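You operate a simulated robot arm through the tools that you are given. There is no shell and no other tool.

Carry out the task below with a simulated robot arm. There is one attempt and no reset: what you move stays moved.

JOB
Dress the glazed cotton wheel clean, then charge it with the grey compound bar.
Fine: use the dressing block till no glaze shows. The buffer shield stays down. Block and bar go back where they lay. Hands and rags stay off the wheels. Do not cake the rim. Switch off and let the wheels stand. Drop, pinch or knock nothing, the shield least of all.

Only the result counts: the job must be done as asked and must still hold three seconds after the hand-in. Knocking over, shifting, dropping, spilling or breaking anything else fails it.

ROBOT AND FRAMES
A 6-joint arm with a two-finger gripper, fixed in place. Base frame: the origin is on the floor under the middle of its stand, x ahead of it, y to its left, z up. Lengths are in cm, angles in rad, forces in N, time in s.
It reaches about 163.7 cm from its shoulder. Its first joint turns from -2.897 to 2.897 rad. Payload 3.43 kg.
The TCP is the grasp point between the finger pads, 2 cm short of the fingertips. In the tool frame z runs along the fingers and y along their closing line. The gripper opens to 19 cm; its body begins 24.8 cm behind the TCP.
Orientation is told as [roll, pitch, yaw] about the base's x, y, z axes, in that order, counted from this pose: with the fingers straight down and closing along the base's y, the tool's x points along the base's -x, its y along +y and its z along -z.

CONTROLS
- The arm moves only by the tool send_rows. Its argument "targets" is a list of rows, each a list of 7 numbers: the shift along the base's x, y, z in cm, then the turn, a rotation vector about the base's x, y, z in degrees, then the finger opening in cm, from 0 to 19. In form: [[x, y, z, wx, wy, wz, jaw], ...]. A call has 1 to 20 rows; each row is the pose to reach, as a shift and turn from the pose commanded when the call began. Rows are played at 5 a second. More than 5 cm and 0.15 rad between two rows, or a gripper value outside its range, and nothing of the call is played. Where a pose cannot be reached the arm comes as near as it can. A force on the tool above 40 N (or 10 N above the force at the start of the call, whichever is more), or a blocked arm, ends the call early, and 0.2 s more pass. The fingers move at their own pace (about 4.5 cm/s each) and stop on an object; they squeeze with about 37 N. The grip force told is the motor's: it shows also when the fingers shut on nothing. Time passes only in rows, and 0.2 s behind the last, so rows that repeat a pose let the fingers close. It gives the time, the measured TCP pose, the force on the tool (base axes), the opening and the grip force at its end, in the units of the frame above (readings bear some noise), with the torque about the TCP (base axes, N m) and any sound that the robot's microphone picked up.
- Cameras (640 x 400 px; columns grow to the right, rows downward): "scene" is fixed at [5.81, 64.01, 150.4]; the picture's right is [-0.30, -0.96, 0.00], its down [-0.53, 0.16, -0.83] and it looks along [0.79, -0.25, -0.55] (base axes); focal length 214 px, centre (320, 200). "wrist" rides on the gripper at [7, -0.8, -28.8] in the tool frame; the picture's right is [0.12, 0.99, 0.00], its down [-0.96, 0.12, -0.25] and it looks along [-0.25, 0.03, 0.97] (tool axes); focal length 261 px, centre (320, 200). There is no depth. A picture from a camera that has moved, and an enlarged one, comes with that camera's place and axes in the base frame and with its lens. The place of the scene camera against the robot may be out by one fixed shift of up to 2.5 cm in any direction.
- get_image(camera): a new picture of that camera. No time passes.
- raise_lower(by): slides the trunk up (or, below 0, down) by that many cm; the arm rides with it, the base frame stays. It gives what a move gives, with no picture.
- zoom(camera, box): a new picture of the part [left, top, right, bottom] of that camera's present view, enlarged. No time passes.
- hand_in(): hands the job in; it is judged then, once.

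Places have to be worked out from the pictures, the camera data and where the tool is seen. Open the gripper and draw the arm clear of the work before you hand the job in, unless the task says otherwise.

The tools are called after ">>>" by a JSON object that holds its "name" and its "arguments". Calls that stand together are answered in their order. send_rows: Moves the arm, as the interface text tells. Its arguments: {"type":"object","properties":{"targets":{"type":"array"}},"required":["targets"]} The other tools are called the same way: raise_lower (by) moves the trunk up or down; get_image (camera) takes a picture; zoom (camera, box) takes an enlarged picture of a part of a camera's view; hand_in () hands the job in.

At the start:

```text
clock: 0.0
position: [51.09, 29.51, 134.6]
tool_rot: [-0.002, 0.0, 0.002]
contact_force: [-0.1, 0.2, 0.4]
ft_torque: [-0.02, -0.01, 0.01]
finger_gap: 19.03
finger_force: 0.0
trunk travel left (down, up): [-17.5, 6.5]
```

scene: 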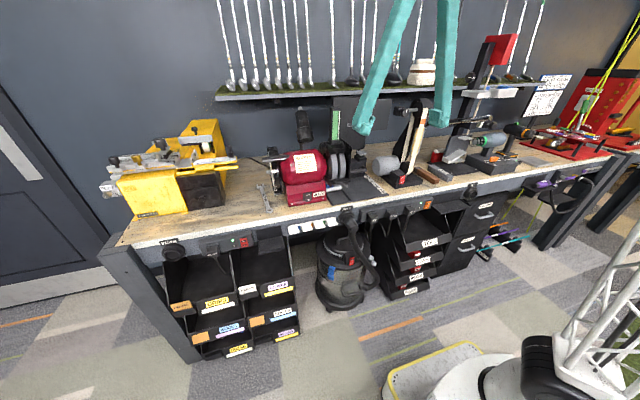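
wrist: 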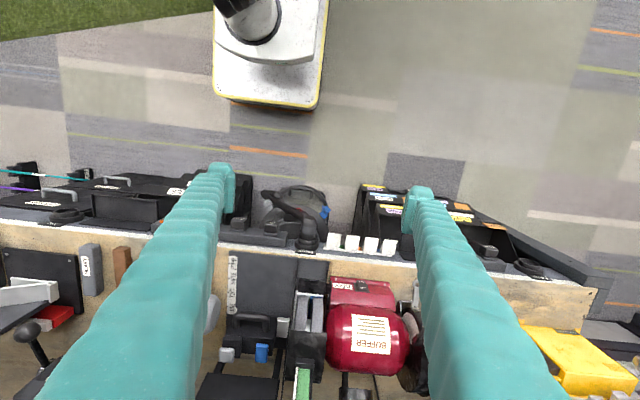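

The pictures show a workbench with a red buffer, wheels and some bars near it. I start by zooming in to identify the buffer, wheels, shield, block and bar.

>>> {"name": "zoom", "arguments": {"camera": "scene", "box": [240, 100, 400, 220]}}

>>> {"name": "zoom", "arguments": {"camera": "scene", "box": [360, 100, 520, 220]}}

>>> {"name": "zoom", "arguments": {"camera": "wrist", "box": [200, 240, 440, 400]}}

>>> {"name": "zoom", "arguments": {"camera": "wrist", "box": [0, 220, 240, 400]}}

```text
3.33 times, centred on (320, 160) of scene
camera zoom: at [5.81, 64.01, 150.4], right [-0.3, -0.96, 0.0], down [-0.53, 0.16, -0.83], along [0.79, -0.25, -0.55], focal length 715 px, centre (320, 333)
```

zoom: 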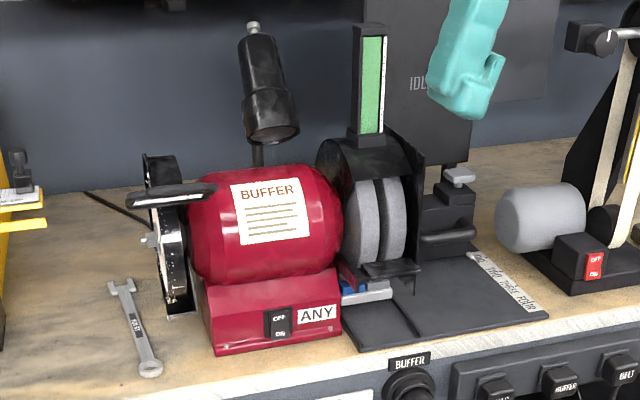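

```text
3.33 times, centred on (440, 160) of scene
camera zoom: at [5.81, 64.01, 150.4], right [-0.3, -0.96, 0.0], down [-0.53, 0.16, -0.83], along [0.79, -0.25, -0.55], focal length 715 px, centre (-80, 333)
```

zoom: 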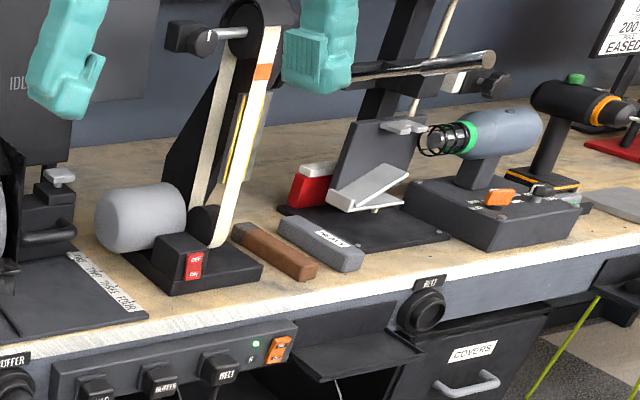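

```text
2.50 times, centred on (320, 320) of wrist
camera zoom: at [44.1, 28.4, 163.49], right [-0.12, 0.99, 0.0], down [0.96, 0.12, 0.25], along [0.25, 0.03, -0.97], focal length 652 px, centre (320, -100)
```

zoom: 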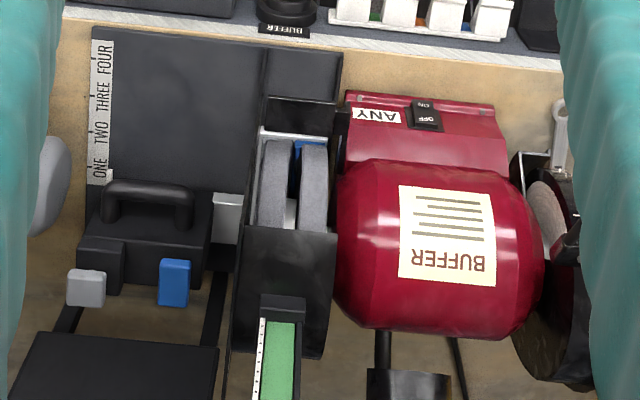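

```text
2.22 times, centred on (120, 310) of wrist
camera zoom: at [44.1, 28.4, 163.49], right [-0.12, 0.99, 0.0], down [0.96, 0.12, 0.25], along [0.25, 0.03, -0.97], focal length 579 px, centre (764, -44)
```

zoom: 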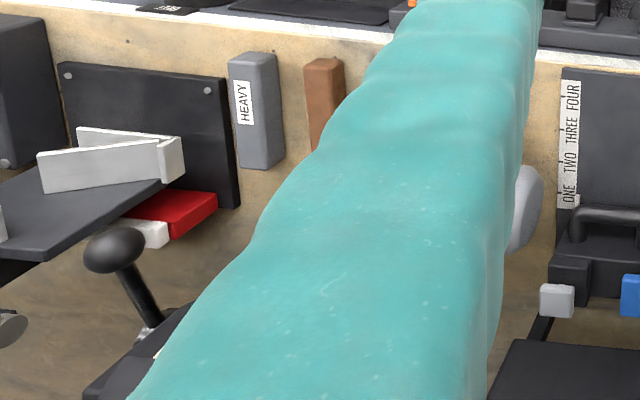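

I zoom in closely on the labels, signs and candidate blocks before moving anything.

>>> {"name": "zoom", "arguments": {"camera": "scene", "box": [310, 90, 390, 150]}}

>>> {"name": "zoom", "arguments": {"camera": "scene", "box": [310, 140, 390, 200]}}

>>> {"name": "zoom", "arguments": {"camera": "scene", "box": [250, 135, 330, 215]}}

>>> {"name": "zoom", "arguments": {"camera": "scene", "box": [400, 140, 480, 190]}}

>>> {"name": "zoom", "arguments": {"camera": "scene", "box": [500, 60, 600, 140]}}

>>> {"name": "zoom", "arguments": {"camera": "scene", "box": [320, 180, 480, 260]}}

>>> {"name": "zoom", "arguments": {"camera": "scene", "box": [100, 110, 260, 220]}}

>>> {"name": "zoom", "arguments": {"camera": "scene", "box": [150, 210, 310, 350]}}

```text
6.67 times, centred on (350, 120) of scene
camera zoom: at [5.81, 64.01, 150.4], right [-0.3, -0.96, 0.0], down [-0.53, 0.16, -0.83], along [0.79, -0.25, -0.55], focal length 1430 px, centre (120, 733)
```

zoom: 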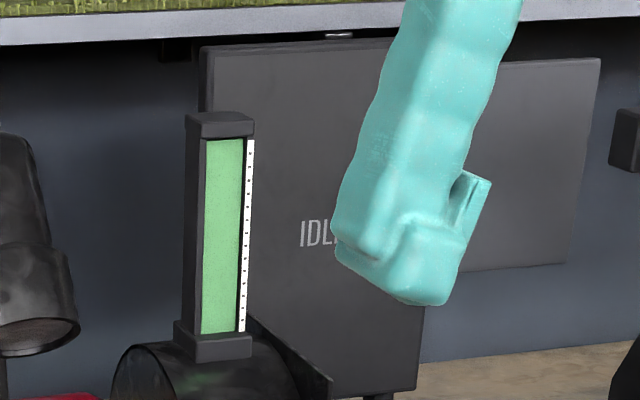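

```text
6.67 times, centred on (350, 170) of scene
camera zoom: at [5.81, 64.01, 150.4], right [-0.3, -0.96, 0.0], down [-0.53, 0.16, -0.83], along [0.79, -0.25, -0.55], focal length 1430 px, centre (120, 400)
```

zoom: 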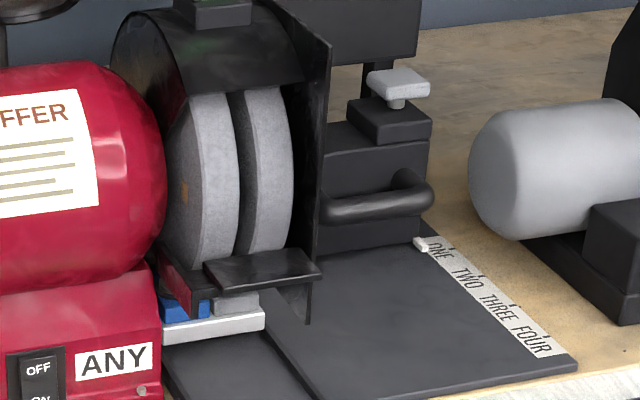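

```text
5.00 times, centred on (290, 175) of scene
camera zoom: at [5.81, 64.01, 150.4], right [-0.3, -0.96, 0.0], down [-0.53, 0.16, -0.83], along [0.79, -0.25, -0.55], focal length 1072 px, centre (470, 325)
```

zoom: 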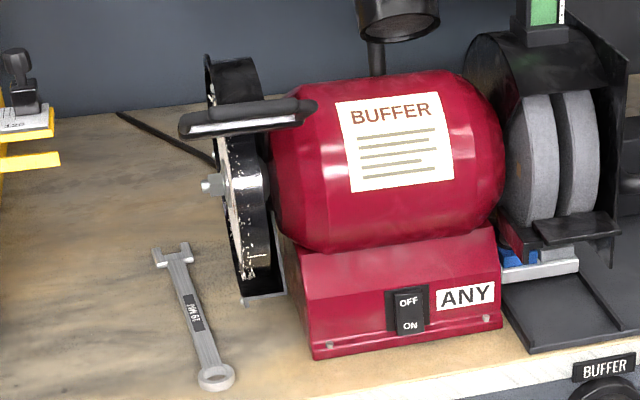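

```text
8.00 times, centred on (440, 165) of scene
camera zoom: at [5.81, 64.01, 150.4], right [-0.3, -0.96, 0.0], down [-0.53, 0.16, -0.83], along [0.79, -0.25, -0.55], focal length 1716 px, centre (-640, 480)
```

zoom: 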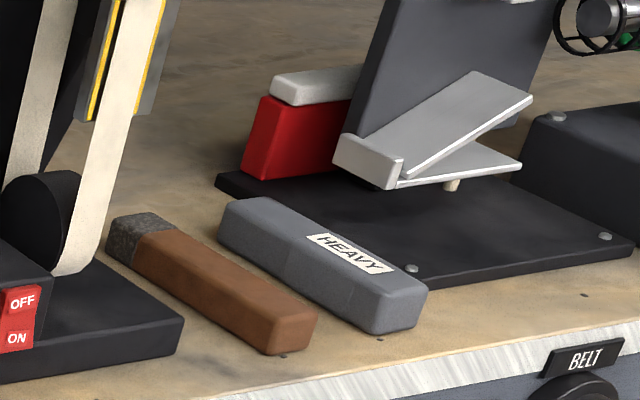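

```text
5.00 times, centred on (550, 100) of scene
camera zoom: at [5.81, 64.01, 150.4], right [-0.3, -0.96, 0.0], down [-0.53, 0.16, -0.83], along [0.79, -0.25, -0.55], focal length 1072 px, centre (-830, 700)
```

zoom: 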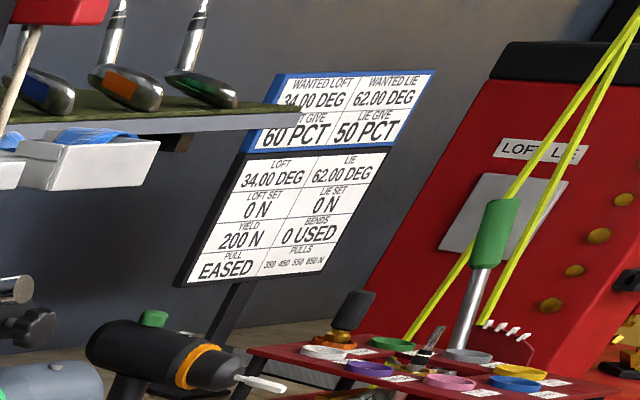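

```text
4.00 times, centred on (400, 220) of scene
camera zoom: at [5.81, 64.01, 150.4], right [-0.3, -0.96, 0.0], down [-0.53, 0.16, -0.83], along [0.79, -0.25, -0.55], focal length 858 px, centre (0, 120)
```

zoom: 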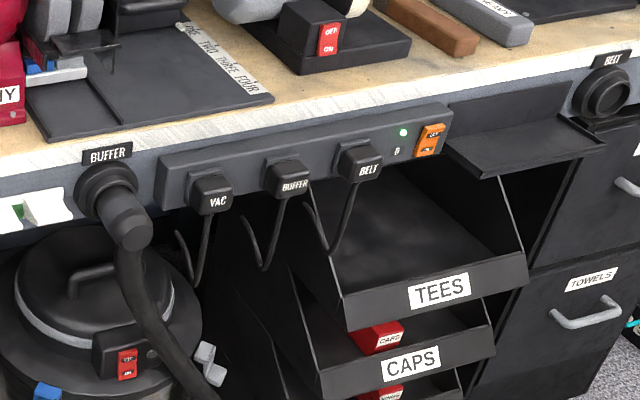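

```text
3.64 times, centred on (180, 165) of scene
camera zoom: at [5.81, 64.01, 150.4], right [-0.3, -0.96, 0.0], down [-0.53, 0.16, -0.83], along [0.79, -0.25, -0.55], focal length 780 px, centre (829, 327)
```

zoom: 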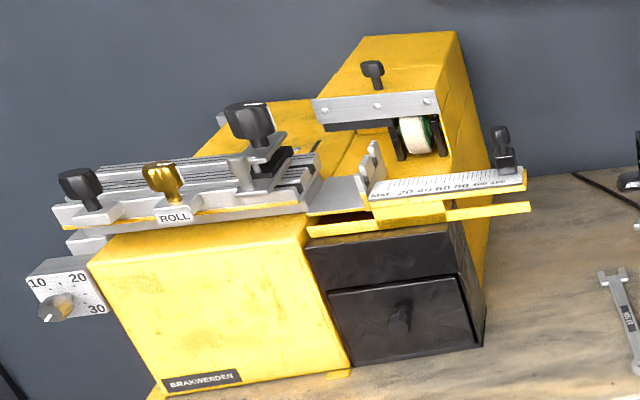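

```text
2.86 times, centred on (230, 280) of scene
camera zoom: at [5.81, 64.01, 150.4], right [-0.3, -0.96, 0.0], down [-0.53, 0.16, -0.83], along [0.79, -0.25, -0.55], focal length 613 px, centre (577, -29)
```

zoom: 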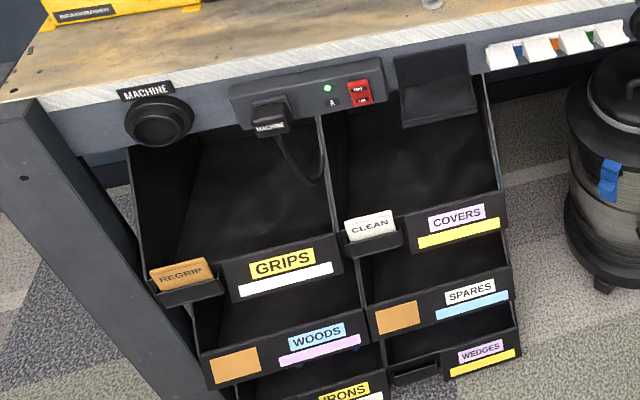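

Buffer switch triangulates to about (84, 45, 98). I tilt the wrist forward gently while staying well short of the bench, to see the wheels, display and shield from the front.

>>> {"name": "send_rows", "arguments": {"targets": [[1, 0.8, -1.5, 0, -7, 0, 19], [2, 1.6, -3.5, 0, -14, 0, 19], [3, 2.4, -6, 0, -21, 0, 19], [4, 3.2, -8.5, 0, -28, 0, 19], [5, 4, -11, 0, -35, 0, 19], [6, 4.8, -13.5, 0, -42, 0, 19], [7, 5.5, -16, 0, -50, 0, 19], [7, 5.5, -16, 0, -50, 0, 19]]}}

>>> {"name": "get_image", "arguments": {"camera": "wrist"}}

>>> {"name": "get_image", "arguments": {"camera": "scene"}}

```text
clock: 2.0
position: [56.82, 32.96, 124.43]
tool_rot: [0.136, -0.921, -0.106]
contact_force: [0.6, 0.5, -0.1]
ft_torque: [-0.06, -0.02, -0.06]
finger_gap: 18.99
finger_force: 0.0
trunk travel left (down, up): [-17.5, 6.5]
stopped in row 8: the arm was blocked; the commanded pose is now the measured one
```

```text
taken
camera wrist: at [29.73, 30.84, 136.07], right [-0.08, 1.0, -0.01], down [0.38, 0.04, 0.92], along [0.92, 0.07, -0.38], focal length 261 px, centre (320, 200)
```

wrist: 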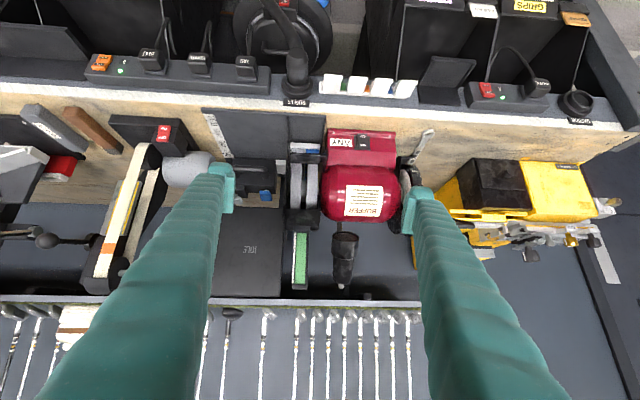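

```text
taken
```

scene: 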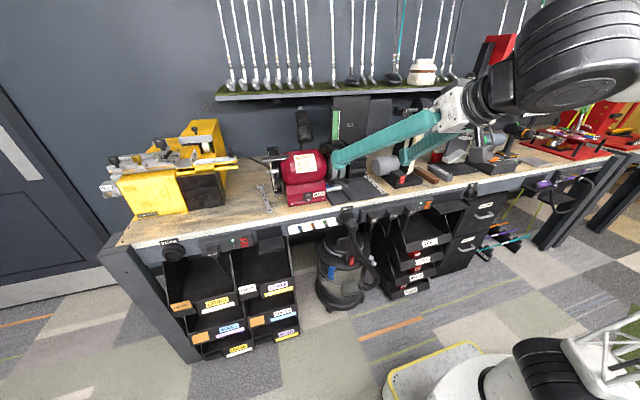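

The arm was stopped at its reach limits without contact force. From here the wrist view shows the whole bench; I zoom in on the wheels and the display.

>>> {"name": "zoom", "arguments": {"camera": "wrist", "box": [280, 120, 360, 240]}}

>>> {"name": "zoom", "arguments": {"camera": "wrist", "box": [380, 120, 460, 240]}}

>>> {"name": "zoom", "arguments": {"camera": "wrist", "box": [190, 170, 320, 300]}}

>>> {"name": "zoom", "arguments": {"camera": "wrist", "box": [0, 80, 130, 200]}}

>>> {"name": "zoom", "arguments": {"camera": "scene", "box": [250, 85, 400, 215]}}

```text
3.33 times, centred on (320, 180) of wrist
camera zoom: at [29.73, 30.84, 136.07], right [-0.08, 1.0, -0.01], down [0.38, 0.04, 0.92], along [0.92, 0.07, -0.38], focal length 869 px, centre (320, 267)
```

zoom: 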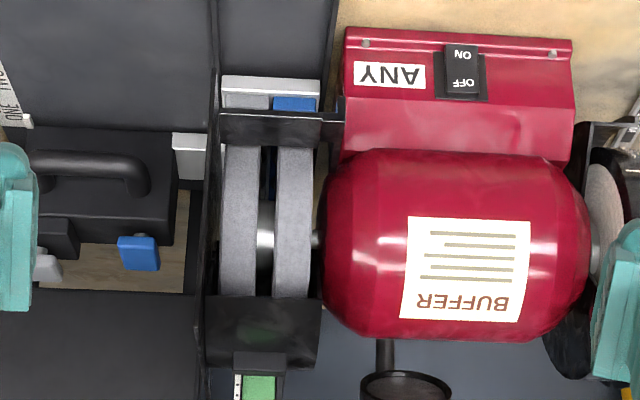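

```text
3.33 times, centred on (420, 180) of wrist
camera zoom: at [29.73, 30.84, 136.07], right [-0.08, 1.0, -0.01], down [0.38, 0.04, 0.92], along [0.92, 0.07, -0.38], focal length 869 px, centre (-13, 267)
```

zoom: 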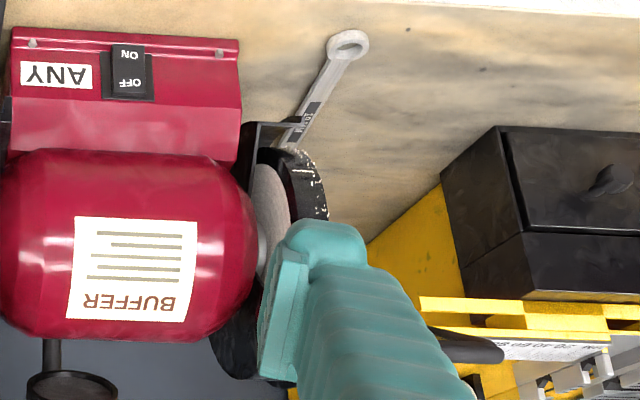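

```text
3.08 times, centred on (255, 235) of wrist
camera zoom: at [29.73, 30.84, 136.07], right [-0.08, 1.0, -0.01], down [0.38, 0.04, 0.92], along [0.92, 0.07, -0.38], focal length 802 px, centre (520, 92)
```

zoom: 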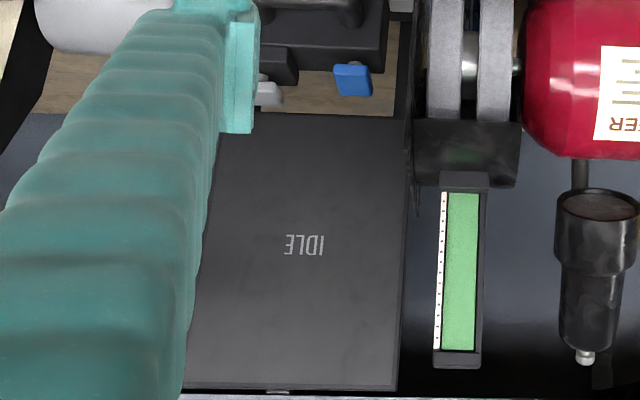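

```text
3.33 times, centred on (65, 140) of wrist
camera zoom: at [29.73, 30.84, 136.07], right [-0.08, 1.0, -0.01], down [0.38, 0.04, 0.92], along [0.92, 0.07, -0.38], focal length 869 px, centre (1170, 400)
```

zoom: 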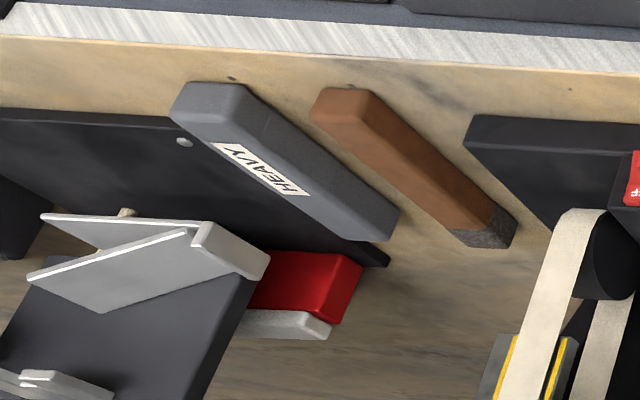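

```text
3.08 times, centred on (325, 150) of scene
camera zoom: at [5.81, 64.01, 150.4], right [-0.3, -0.96, 0.0], down [-0.53, 0.16, -0.83], along [0.79, -0.25, -0.55], focal length 660 px, centre (305, 354)
```

zoom: 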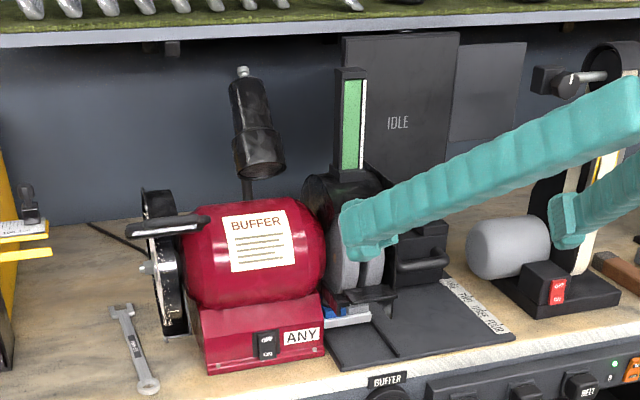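

The left-hand wheel (pale wheel with dark glazed-looking rim under a guard) seems to be the cotton one; right-hand ones are grey. I move left and back to look at the left wheel from the front.

>>> {"name": "send_rows", "arguments": {"targets": [[0, 0, 4, -1, 3, 0, 19], [0, 4, 7, -2, 6, 0, 19], [0, 8, 8, -3, 9, 0, 19], [0, 12, 8, -4, 12, 0, 19], [0, 16, 8, -4.7, 15, 0, 19], [0, 20, 8, -4.7, 18, 0, 19], [0, 24, 8, -4.7, 18, 0, 19], [0, 28, 8, -4.7, 18, 0, 19], [0, 32, 8, -4.7, 18, 0, 19], [0, 36, 8, -4.7, 18, 0, 19], [0, 38, 8, -4.7, 18, 0, 19]]}}

>>> {"name": "get_image", "arguments": {"camera": "wrist"}}

>>> {"name": "get_image", "arguments": {"camera": "scene"}}

```text
clock: 4.4
position: [57.0, 71.32, 131.31]
tool_rot: [-0.021, -0.6, 0.005]
contact_force: [0.2, -0.8, 0.3]
ft_torque: [0.01, 0.02, -0.01]
finger_gap: 19.01
finger_force: 0.1
trunk travel left (down, up): [-17.5, 6.5]
```

```text
taken
camera wrist: at [35.11, 70.66, 151.15], right [-0.09, 0.99, -0.08], down [0.65, 0.12, 0.75], along [0.75, 0.02, -0.66], focal length 261 px, centre (320, 200)
```

wrist: 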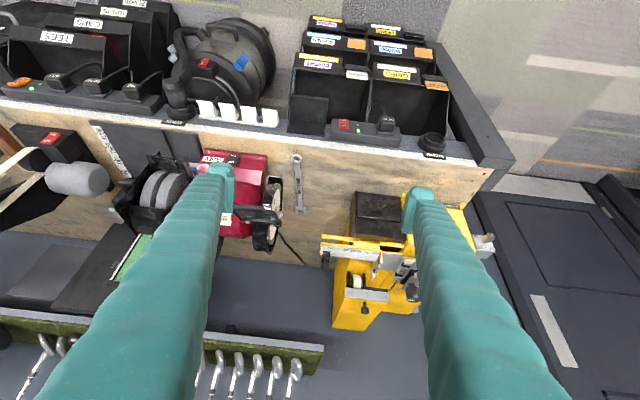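

```text
taken
```

scene: 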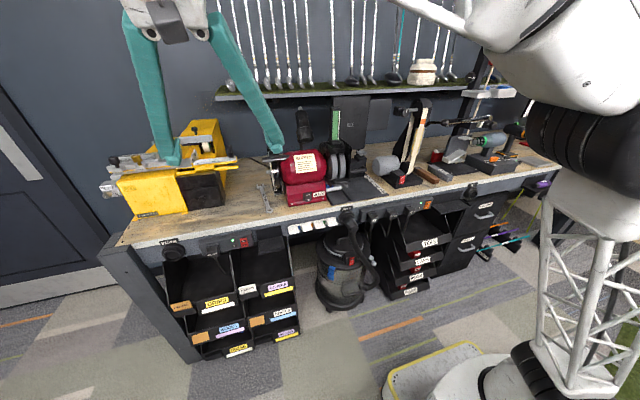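

>>> {"name": "zoom", "arguments": {"camera": "wrist", "box": [220, 140, 320, 260]}}

>>> {"name": "zoom", "arguments": {"camera": "wrist", "box": [100, 130, 220, 240]}}

>>> {"name": "zoom", "arguments": {"camera": "scene", "box": [250, 140, 310, 200]}}

>>> {"name": "zoom", "arguments": {"camera": "scene", "box": [325, 140, 385, 200]}}

```text
3.33 times, centred on (270, 200) of wrist
camera zoom: at [35.11, 70.66, 151.15], right [-0.09, 0.99, -0.08], down [0.65, 0.12, 0.75], along [0.75, 0.02, -0.66], focal length 869 px, centre (487, 200)
```

zoom: 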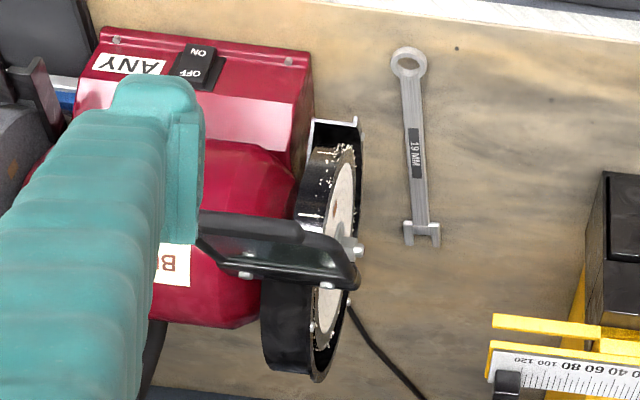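

```text
3.64 times, centred on (160, 185) of wrist
camera zoom: at [35.11, 70.66, 151.15], right [-0.09, 0.99, -0.08], down [0.65, 0.12, 0.75], along [0.75, 0.02, -0.66], focal length 948 px, centre (902, 254)
```

zoom: 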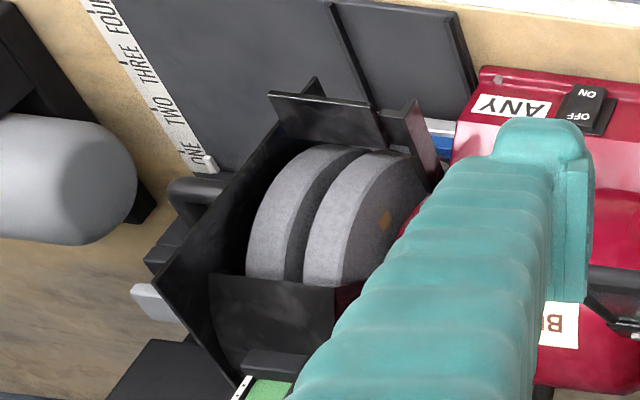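

```text
6.67 times, centred on (280, 170) of scene
camera zoom: at [5.81, 64.01, 150.4], right [-0.3, -0.96, 0.0], down [-0.53, 0.16, -0.83], along [0.79, -0.25, -0.55], focal length 1430 px, centre (587, 400)
```

zoom: 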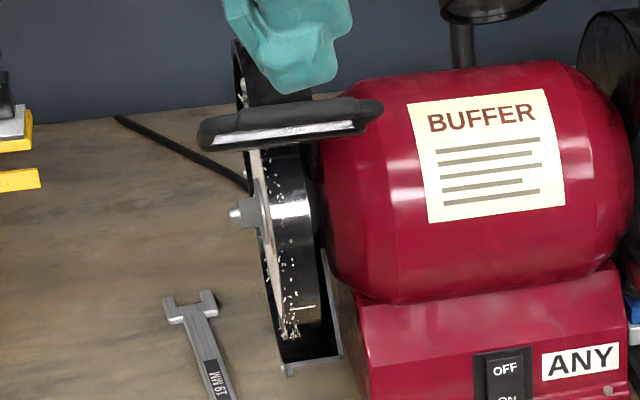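

```text
6.67 times, centred on (355, 170) of scene
camera zoom: at [5.81, 64.01, 150.4], right [-0.3, -0.96, 0.0], down [-0.53, 0.16, -0.83], along [0.79, -0.25, -0.55], focal length 1430 px, centre (87, 400)
```

zoom: 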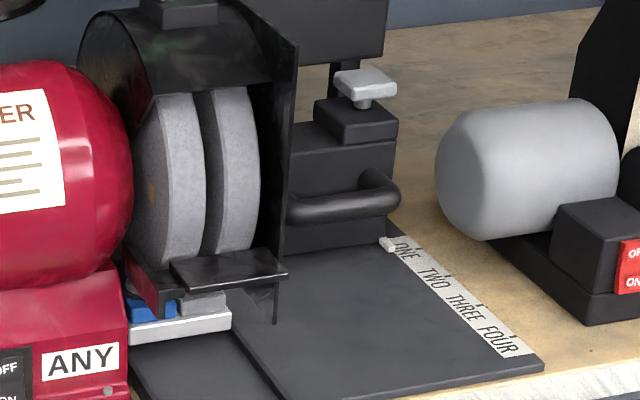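

>>> {"name": "zoom", "arguments": {"camera": "wrist", "box": [240, 165, 300, 265]}}

>>> {"name": "zoom", "arguments": {"camera": "scene", "box": [262, 150, 292, 200]}}

>>> {"name": "zoom", "arguments": {"camera": "wrist", "box": [0, 100, 110, 230]}}

```text
4.00 times, centred on (270, 215) of wrist
camera zoom: at [35.11, 70.66, 151.15], right [-0.09, 0.99, -0.08], down [0.65, 0.12, 0.75], along [0.75, 0.02, -0.66], focal length 1043 px, centre (520, 140)
```

zoom: 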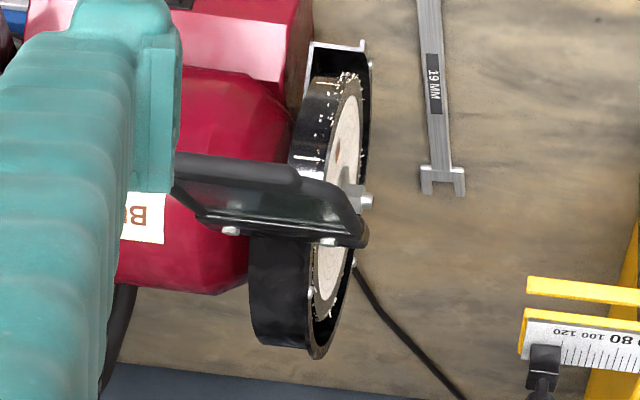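

```text
8.00 times, centred on (277, 175) of scene
camera zoom: at [5.81, 64.01, 150.4], right [-0.3, -0.96, 0.0], down [-0.53, 0.16, -0.83], along [0.79, -0.25, -0.55], focal length 1716 px, centre (664, 400)
```

zoom: 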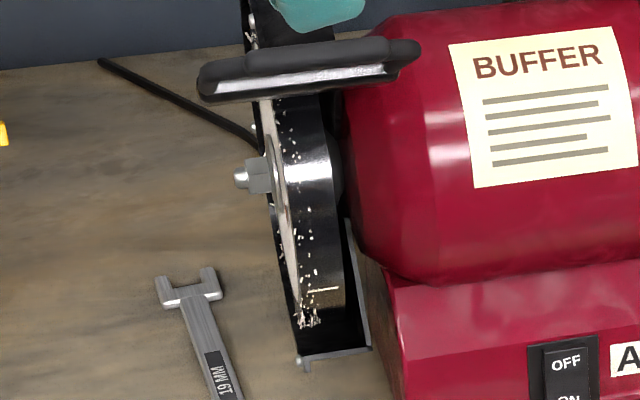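

```text
3.08 times, centred on (55, 165) of wrist
camera zoom: at [35.11, 70.66, 151.15], right [-0.09, 0.99, -0.08], down [0.65, 0.12, 0.75], along [0.75, 0.02, -0.66], focal length 802 px, centre (1135, 308)
```

zoom: 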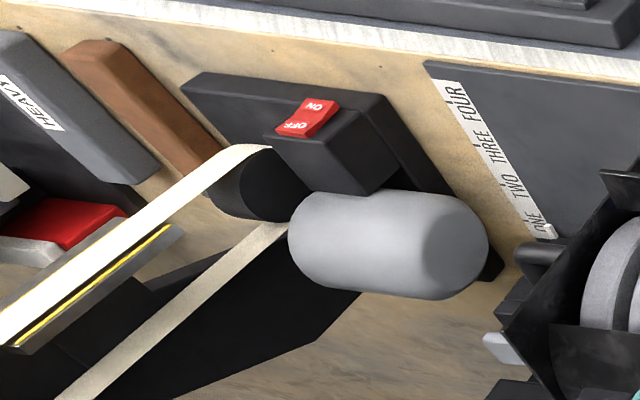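

The left wheel is inside a hood with dark shiny (glazed) rim; the tinted shield frame is down over its top front. I zoom on the fingertips in the scene view to calibrate the scene camera offset.

>>> {"name": "zoom", "arguments": {"camera": "scene", "box": [240, 120, 300, 160]}}

>>> {"name": "zoom", "arguments": {"camera": "scene", "box": [150, 130, 210, 170]}}

>>> {"name": "zoom", "arguments": {"camera": "wrist", "box": [190, 150, 250, 240]}}

>>> {"name": "zoom", "arguments": {"camera": "wrist", "box": [390, 150, 450, 240]}}

```text
10.00 times, centred on (270, 140) of scene
camera zoom: at [5.81, 64.01, 150.4], right [-0.3, -0.96, 0.0], down [-0.53, 0.16, -0.83], along [0.79, -0.25, -0.55], focal length 2145 px, centre (820, 800)
```

zoom: 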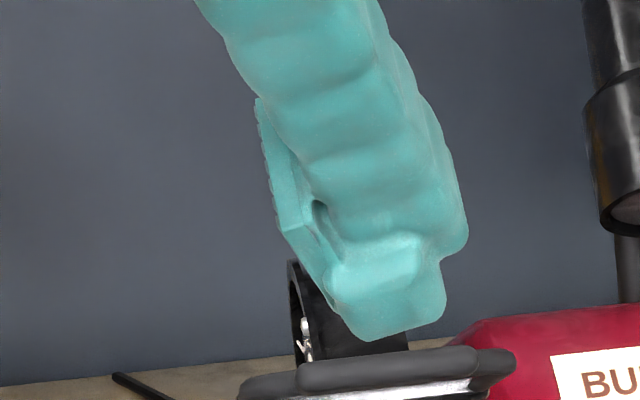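

```text
10.00 times, centred on (180, 150) of scene
camera zoom: at [5.81, 64.01, 150.4], right [-0.3, -0.96, 0.0], down [-0.53, 0.16, -0.83], along [0.79, -0.25, -0.55], focal length 2145 px, centre (1720, 700)
```

zoom: 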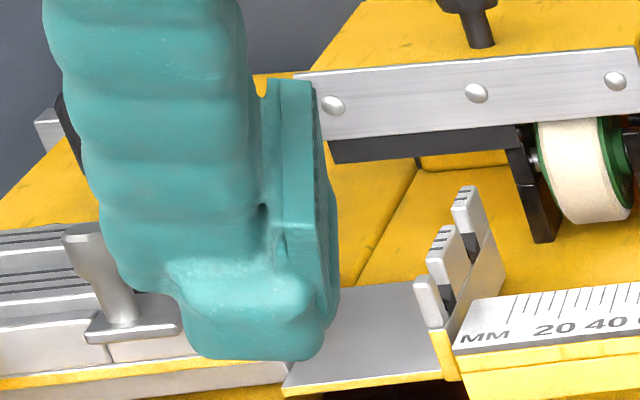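

```text
4.44 times, centred on (220, 195) of wrist
camera zoom: at [35.11, 70.66, 151.15], right [-0.09, 0.99, -0.08], down [0.65, 0.12, 0.75], along [0.75, 0.02, -0.66], focal length 1158 px, centre (764, 222)
```

zoom: 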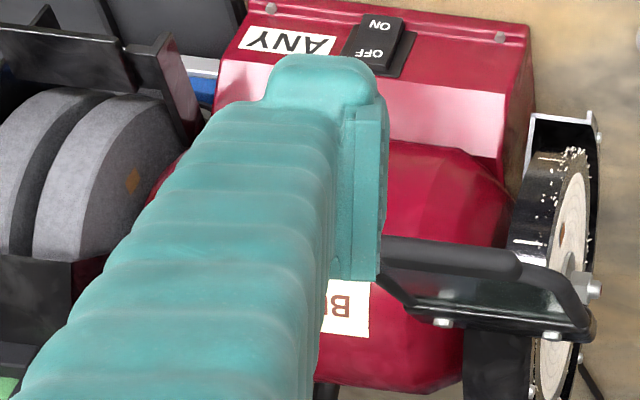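

```text
4.44 times, centred on (420, 195) of wrist
camera zoom: at [35.11, 70.66, 151.15], right [-0.09, 0.99, -0.08], down [0.65, 0.12, 0.75], along [0.75, 0.02, -0.66], focal length 1158 px, centre (-124, 222)
```

zoom: 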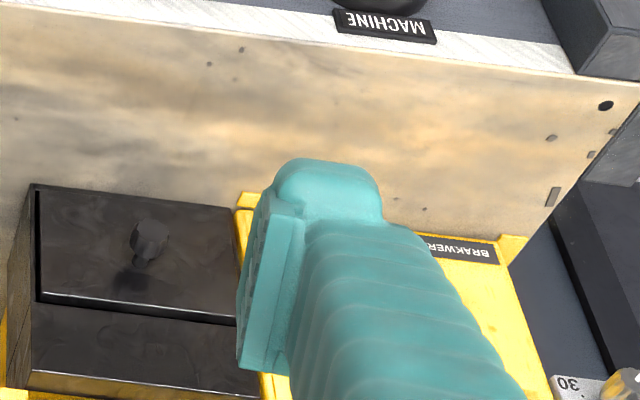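

The fingertip check agrees with the told scene camera to about 1 cm. Now I swing back right with fingers straight down to view the brown block and grey bar (roughly x 82–98, y −23 and −32).

>>> {"name": "send_rows", "arguments": {"targets": [[0, -4, 0, 0.2, 5, 0, 19], [0, -8.5, 0, 0.4, 10, 0, 19], [0, -13, 0, 0.6, 15, 0, 19], [0, -17.5, 0, 0.8, 20, 0, 19], [0, -22, 0, 1, 25, 0, 19], [0, -26.5, 0, 1.2, 30, 0, 19], [0, -31, 0, 1.2, 34.4, 0, 19], [0, -35.5, 0, 1.2, 34.4, 0, 19], [0, -40, 0, 1.2, 34.4, 0, 19], [0, -44.5, 0, 1.2, 34.4, 0, 19], [0, -49, 0, 1.2, 34.4, 0, 19], [0, -53.5, 0, 1.2, 34.4, 0, 19], [0, -58, 0, 1.2, 34.4, 0, 19], [0, -62.5, 0, 1.2, 34.4, 0, 19], [1, -67, 0, 1.2, 34.4, 0, 19], [2, -71.5, 0, 1.2, 34.4, 0, 19], [4, -76, 0, 1.2, 34.4, 0, 19], [6, -80, 0, 1.2, 34.4, 0, 19], [8, -84, 0, 1.2, 34.4, 0, 19], [10, -88, 0, 1.2, 34.4, 0, 19]]}}

>>> {"name": "get_image", "arguments": {"camera": "scene"}}

>>> {"name": "get_image", "arguments": {"camera": "wrist"}}

```text
clock: 8.6
position: [67.06, -16.64, 131.41]
tool_rot: [0.004, -0.003, -0.001]
contact_force: [-1.2, 1.1, 0.8]
ft_torque: [-0.16, -0.12, -0.02]
finger_gap: 19.02
finger_force: 0.1
trunk travel left (down, up): [-17.5, 6.5]
```

```text
taken
```

scene: 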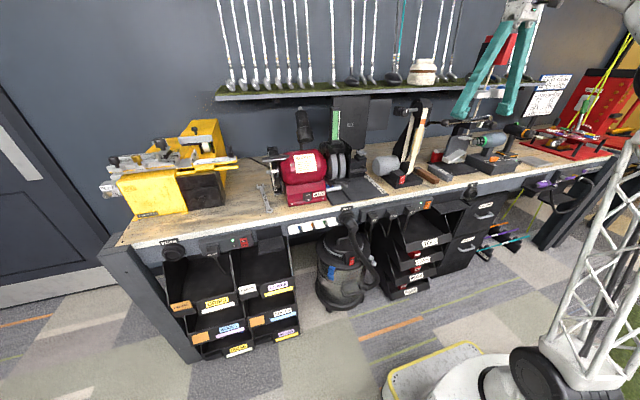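

```text
taken
camera wrist: at [60.04, -17.85, 160.24], right [-0.12, 0.99, 0.0], down [0.96, 0.11, 0.25], along [0.25, 0.03, -0.97], focal length 261 px, centre (320, 200)
```

wrist: 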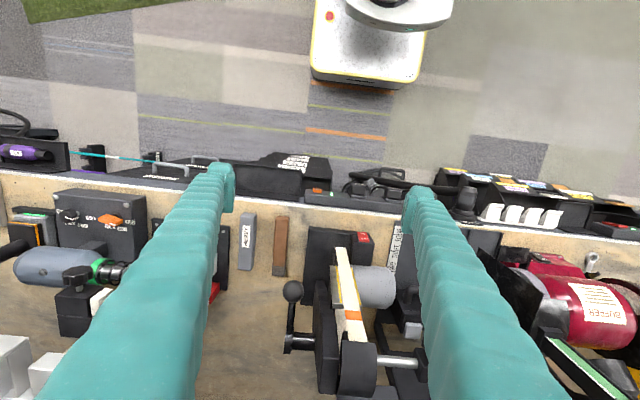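

Both bars are now visible between the fingers, and the buffer is unobstructed in the scene view. I zoom for measurements.

>>> {"name": "zoom", "arguments": {"camera": "wrist", "box": [225, 200, 305, 290]}}

>>> {"name": "zoom", "arguments": {"camera": "scene", "box": [255, 140, 315, 215]}}

>>> {"name": "zoom", "arguments": {"camera": "scene", "box": [405, 150, 465, 190]}}

>>> {"name": "zoom", "arguments": {"camera": "wrist", "box": [500, 220, 640, 340]}}

```text
4.44 times, centred on (265, 245) of wrist
camera zoom: at [60.04, -17.85, 160.24], right [-0.12, 0.99, 0.0], down [0.96, 0.11, 0.25], along [0.25, 0.03, -0.97], focal length 1158 px, centre (564, 0)
```

zoom: 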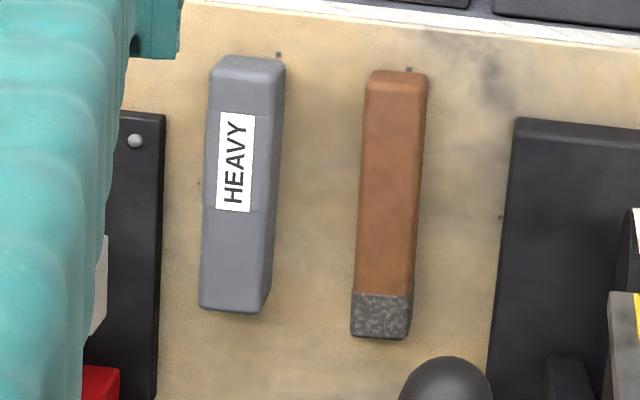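

```text
5.33 times, centred on (285, 178) of scene
camera zoom: at [5.81, 64.01, 150.4], right [-0.3, -0.96, 0.0], down [-0.53, 0.16, -0.83], along [0.79, -0.25, -0.55], focal length 1144 px, centre (507, 320)
```

zoom: 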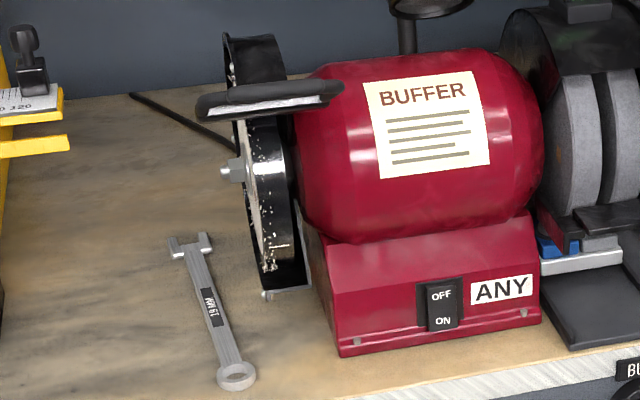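

```text
10.00 times, centred on (435, 170) of scene
camera zoom: at [5.81, 64.01, 150.4], right [-0.3, -0.96, 0.0], down [-0.53, 0.16, -0.83], along [0.79, -0.25, -0.55], focal length 2145 px, centre (-830, 500)
```

zoom: 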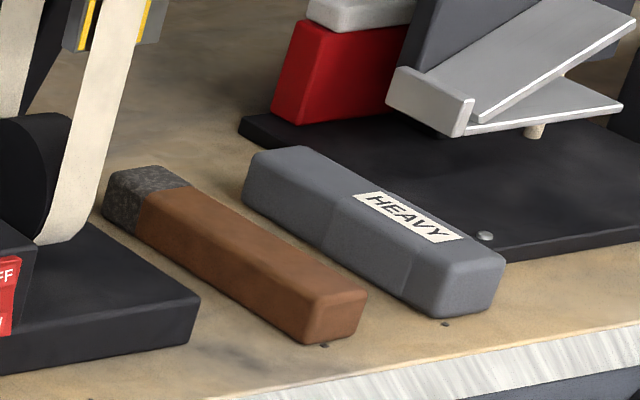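

```text
3.33 times, centred on (570, 280) of wrist
camera zoom: at [60.04, -17.85, 160.24], right [-0.12, 0.99, 0.0], down [0.96, 0.11, 0.25], along [0.25, 0.03, -0.97], focal length 869 px, centre (-513, -67)
```

zoom: 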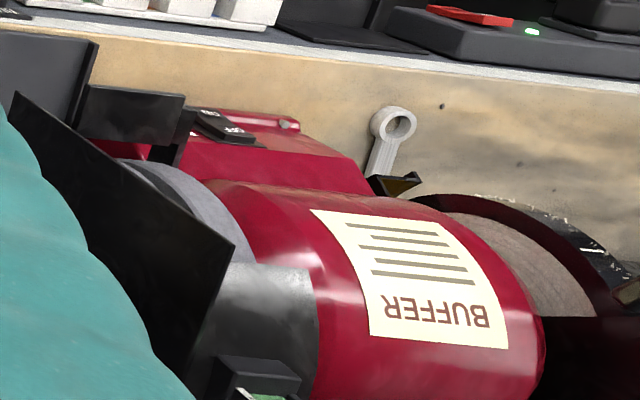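

Bench top works out at z ≈ 92.7; brown block (with abrasive end at far x) spans x 83–99, y −26.7…−23.5; grey HEAVY bar x 83–98, y −35.7…−32.1. There is a ball lever near (84, −19, 125) to avoid; I check it, the power strip and the switch state.

>>> {"name": "zoom", "arguments": {"camera": "scene", "box": [400, 80, 500, 150]}}

>>> {"name": "zoom", "arguments": {"camera": "scene", "box": [400, 190, 450, 225]}}

>>> {"name": "zoom", "arguments": {"camera": "scene", "box": [280, 175, 330, 210]}}

>>> {"name": "zoom", "arguments": {"camera": "wrist", "box": [230, 180, 430, 400]}}

>>> {"name": "zoom", "arguments": {"camera": "scene", "box": [320, 95, 380, 135]}}

```text
5.71 times, centred on (450, 115) of scene
camera zoom: at [5.81, 64.01, 150.4], right [-0.3, -0.96, 0.0], down [-0.53, 0.16, -0.83], along [0.79, -0.25, -0.55], focal length 1226 px, centre (-423, 686)
```

zoom: 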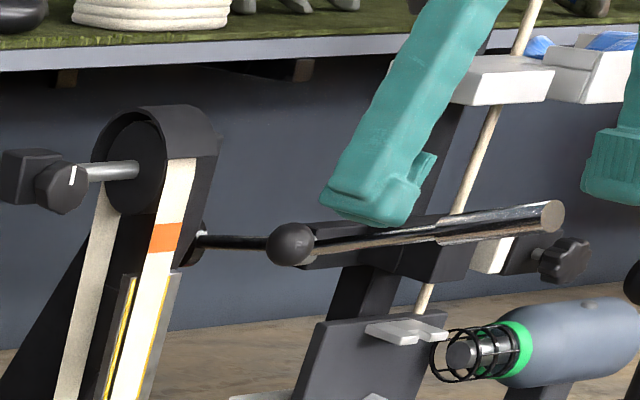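

```text
11.43 times, centred on (425, 208) of scene
camera zoom: at [5.81, 64.01, 150.4], right [-0.3, -0.96, 0.0], down [-0.53, 0.16, -0.83], along [0.79, -0.25, -0.55], focal length 2451 px, centre (-880, 114)
```

zoom: 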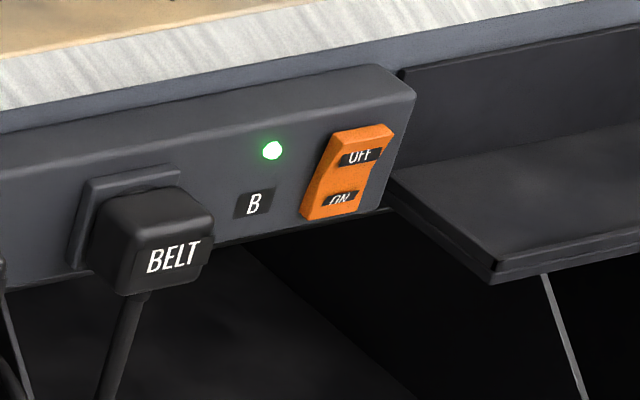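

```text
11.43 times, centred on (305, 192) of scene
camera zoom: at [5.81, 64.01, 150.4], right [-0.3, -0.96, 0.0], down [-0.53, 0.16, -0.83], along [0.79, -0.25, -0.55], focal length 2451 px, centre (491, 286)
```

zoom: 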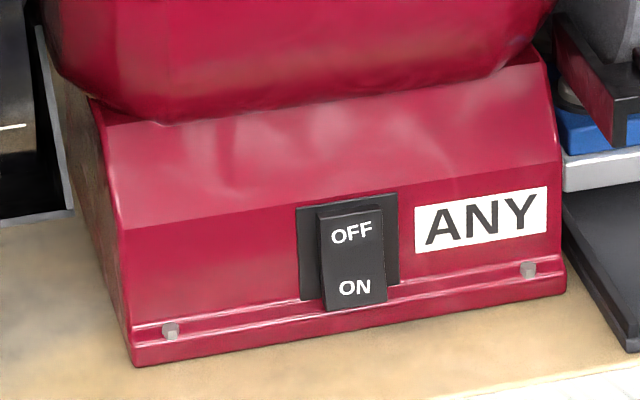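

```text
1.82 times, centred on (330, 290) of wrist
camera zoom: at [60.04, -17.85, 160.24], right [-0.12, 0.99, 0.0], down [0.96, 0.11, 0.25], along [0.25, 0.03, -0.97], focal length 474 px, centre (302, 36)
```

zoom: 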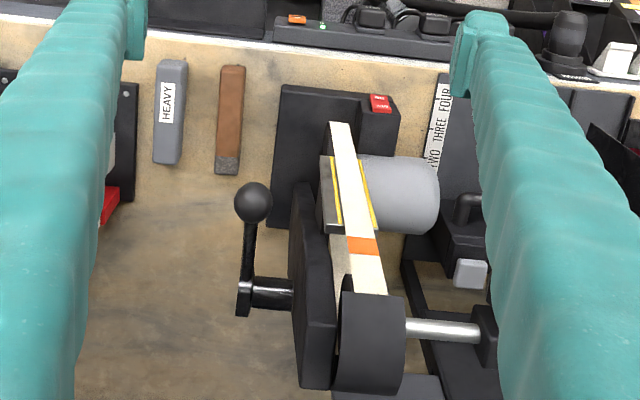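

```text
10.00 times, centred on (350, 115) of scene
camera zoom: at [5.81, 64.01, 150.4], right [-0.3, -0.96, 0.0], down [-0.53, 0.16, -0.83], along [0.79, -0.25, -0.55], focal length 2145 px, centre (20, 1050)
```

zoom: 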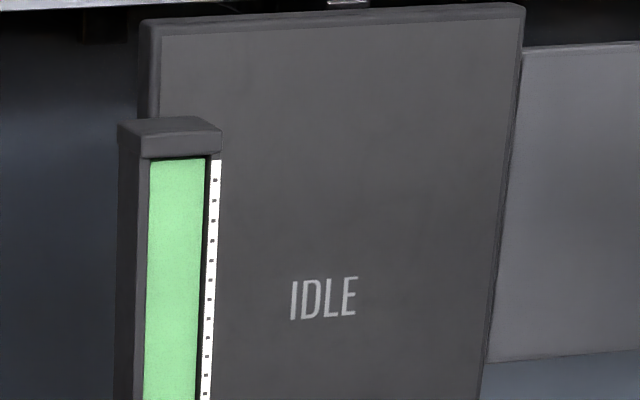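

The rocker is OFF-up/ON-down on the buffer base, the strip has a live green lamp, and the ball lever belongs to the belt grinder so I keep clear of it. I go back to the front of the buffer with a forward tilt to triangulate wheel, shield and switch.

>>> {"name": "send_rows", "arguments": {"targets": [[-3, 2, 0, 0, 0, 0, 19], [-6, 5, 0, 0, 0, 0, 19], [-8, 9, 0, 0, 0, 0, 19], [-9, 13.5, 0, 0, 0, 0, 19], [-9, 18, 0, 0, 0, 0, 19], [-9, 22.5, 0, 0, 0, 0, 19], [-9, 27, 0, 0, 0, 0, 19], [-9, 31.5, 0, 0, 0, 0, 19], [-9, 36, 0, 0, 0, 0, 19], [-9, 40.5, 0, 0, 0, 0, 19], [-9, 45, 0, 0, -5, 0, 19], [-9, 49.5, 0, 0, -10, 0, 19], [-9, 54, 0, 0, -15, 0, 19], [-9, 58.5, 0, 0, -20, 0, 19], [-9, 63, 0, 0, -25, 0, 19], [-9, 67.5, 0, 0, -30, 0, 19], [-9, 70, 0, 0, -35, 0, 19], [-9, 71, 0, 0, -40, 0, 19], [-9, 71, 0, 0, -40, 0, 19]]}}

>>> {"name": "get_image", "arguments": {"camera": "wrist"}}

>>> {"name": "zoom", "arguments": {"camera": "wrist", "box": [280, 130, 360, 230]}}

```text
clock: 12.6
position: [57.9, 54.44, 131.41]
tool_rot: [0.006, -0.7, 0.0]
contact_force: [-0.9, 0.2, 0.0]
ft_torque: [0.01, 0.05, 0.0]
finger_gap: 18.99
finger_force: 0.0
trunk travel left (down, up): [-17.5, 6.5]
```

```text
taken
camera wrist: at [34.21, 53.21, 148.93], right [-0.09, 0.99, -0.07], down [0.58, 0.11, 0.81], along [0.81, 0.03, -0.58], focal length 261 px, centre (320, 200)
```

wrist: 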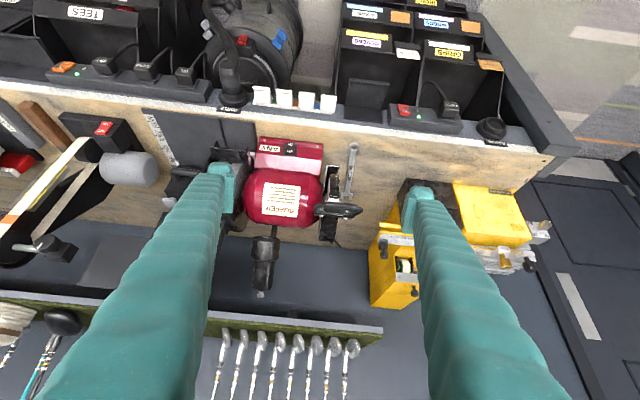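

```text
4.00 times, centred on (320, 180) of wrist
camera zoom: at [34.21, 53.21, 148.93], right [-0.09, 0.99, -0.07], down [0.58, 0.11, 0.81], along [0.81, 0.03, -0.58], focal length 1043 px, centre (320, 280)
```

zoom: 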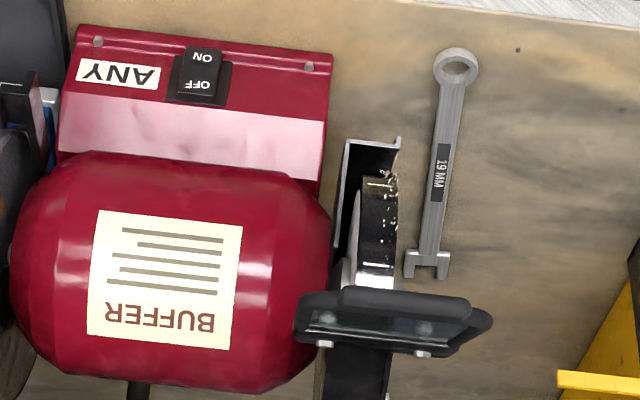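

Triangulation puts the wheel axle near (91, 58.5, 109), radius ≈ 8, shield edge near (78–79, 54–64, 118–120), hood lip near z 98.5, and rocker "ON" near (85.5, 45.8, 94.3). I check finger shape and rocker closely before approaching.

>>> {"name": "zoom", "arguments": {"camera": "scene", "box": [180, 60, 360, 200]}}

>>> {"name": "zoom", "arguments": {"camera": "wrist", "box": [285, 133, 315, 163]}}

>>> {"name": "zoom", "arguments": {"camera": "wrist", "box": [310, 160, 350, 220]}}

```text
2.86 times, centred on (270, 130) of scene
camera zoom: at [5.81, 64.01, 150.4], right [-0.3, -0.96, 0.0], down [-0.53, 0.16, -0.83], along [0.79, -0.25, -0.55], focal length 613 px, centre (463, 400)
```

zoom: 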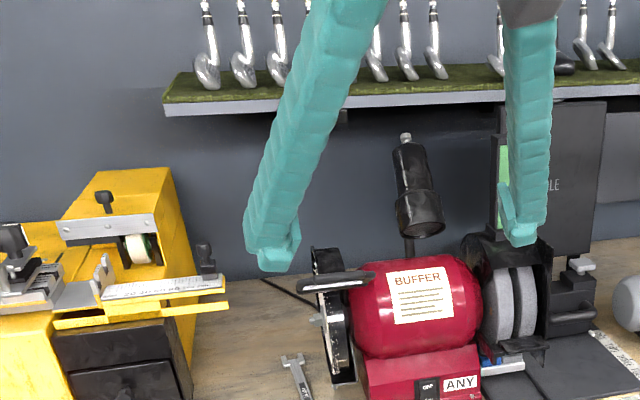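

```text
13.33 times, centred on (300, 148) of wrist
camera zoom: at [34.21, 53.21, 148.93], right [-0.09, 0.99, -0.07], down [0.58, 0.11, 0.81], along [0.81, 0.03, -0.58], focal length 3475 px, centre (587, 893)
```

zoom: 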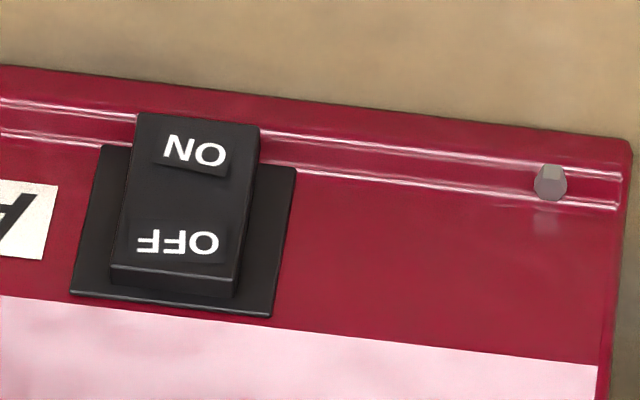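

```text
6.67 times, centred on (330, 190) of wrist
camera zoom: at [34.21, 53.21, 148.93], right [-0.09, 0.99, -0.07], down [0.58, 0.11, 0.81], along [0.81, 0.03, -0.58], focal length 1738 px, centre (253, 267)
```

zoom: 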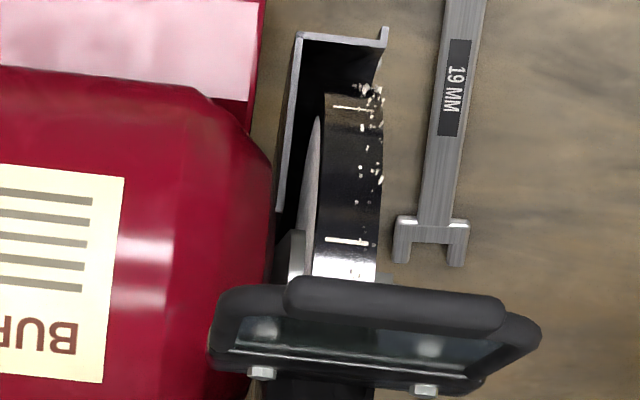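

The rocker's ON end sticks out (so it is OFF now). Before pressing I want the fingertip profile, so I straighten the hand, close the fingers and yaw it in open air in front of the bench to see it side-on with the scene camera.

>>> {"name": "send_rows", "arguments": {"targets": [[-1, -2, 0, 0, 7, 0, 15], [-2, -4, 0, 0, 14, 0, 10], [-3, -7, 0, 0, 21, 0, 5], [-4, -10, 0, 0, 28, 0, 0], [-5, -14, 0, 0, 35, 0, 0], [-5, -18, 0, 0, 40, 0, 0], [-5, -20, 0, 0, 40, 0, 0], [-5, -20, 0, 0, 40, 0, 0]]}}

>>> {"name": "send_rows", "arguments": {"targets": [[0, 0, 0, 0, 0, 8, 0], [0, 0, 0, 0, 0, 16, 0], [0, 0, 0, 0, 0, 24, 0], [0, 0, 0, 0, 0, 32, 0], [0, 0, 0, 0, 0, 40, 0], [0, 0, 0, 0, 0, 48, 0], [0, 0, 0, 0, 0, 56, 0], [0, 0, 0, 0, 0, 64, 0], [0, 0, 0, 0, 0, 72, 0], [0, 0, 0, 0, 0, 72, 0]]}}

>>> {"name": "get_image", "arguments": {"camera": "scene"}}

```text
clock: 14.4
position: [53.05, 34.2, 131.35]
tool_rot: [0.004, 0.001, -0.002]
contact_force: [-0.3, -0.2, 0.2]
ft_torque: [0.03, -0.05, -0.02]
finger_gap: 3.29
finger_force: 0.0
trunk travel left (down, up): [-17.5, 6.5]
```

```text
clock: 16.6
position: [52.93, 34.39, 131.27]
tool_rot: [0.005, -0.001, 1.256]
contact_force: [-0.1, 0.1, -0.3]
ft_torque: [0.0, -0.01, -0.01]
finger_gap: 0.0
finger_force: 34.2
trunk travel left (down, up): [-17.5, 6.5]
```

```text
taken
```

scene: 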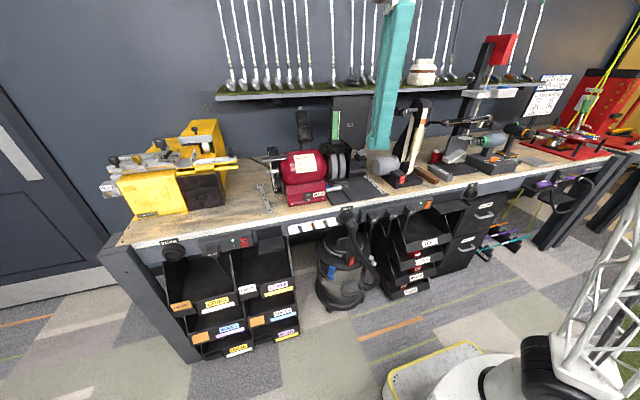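

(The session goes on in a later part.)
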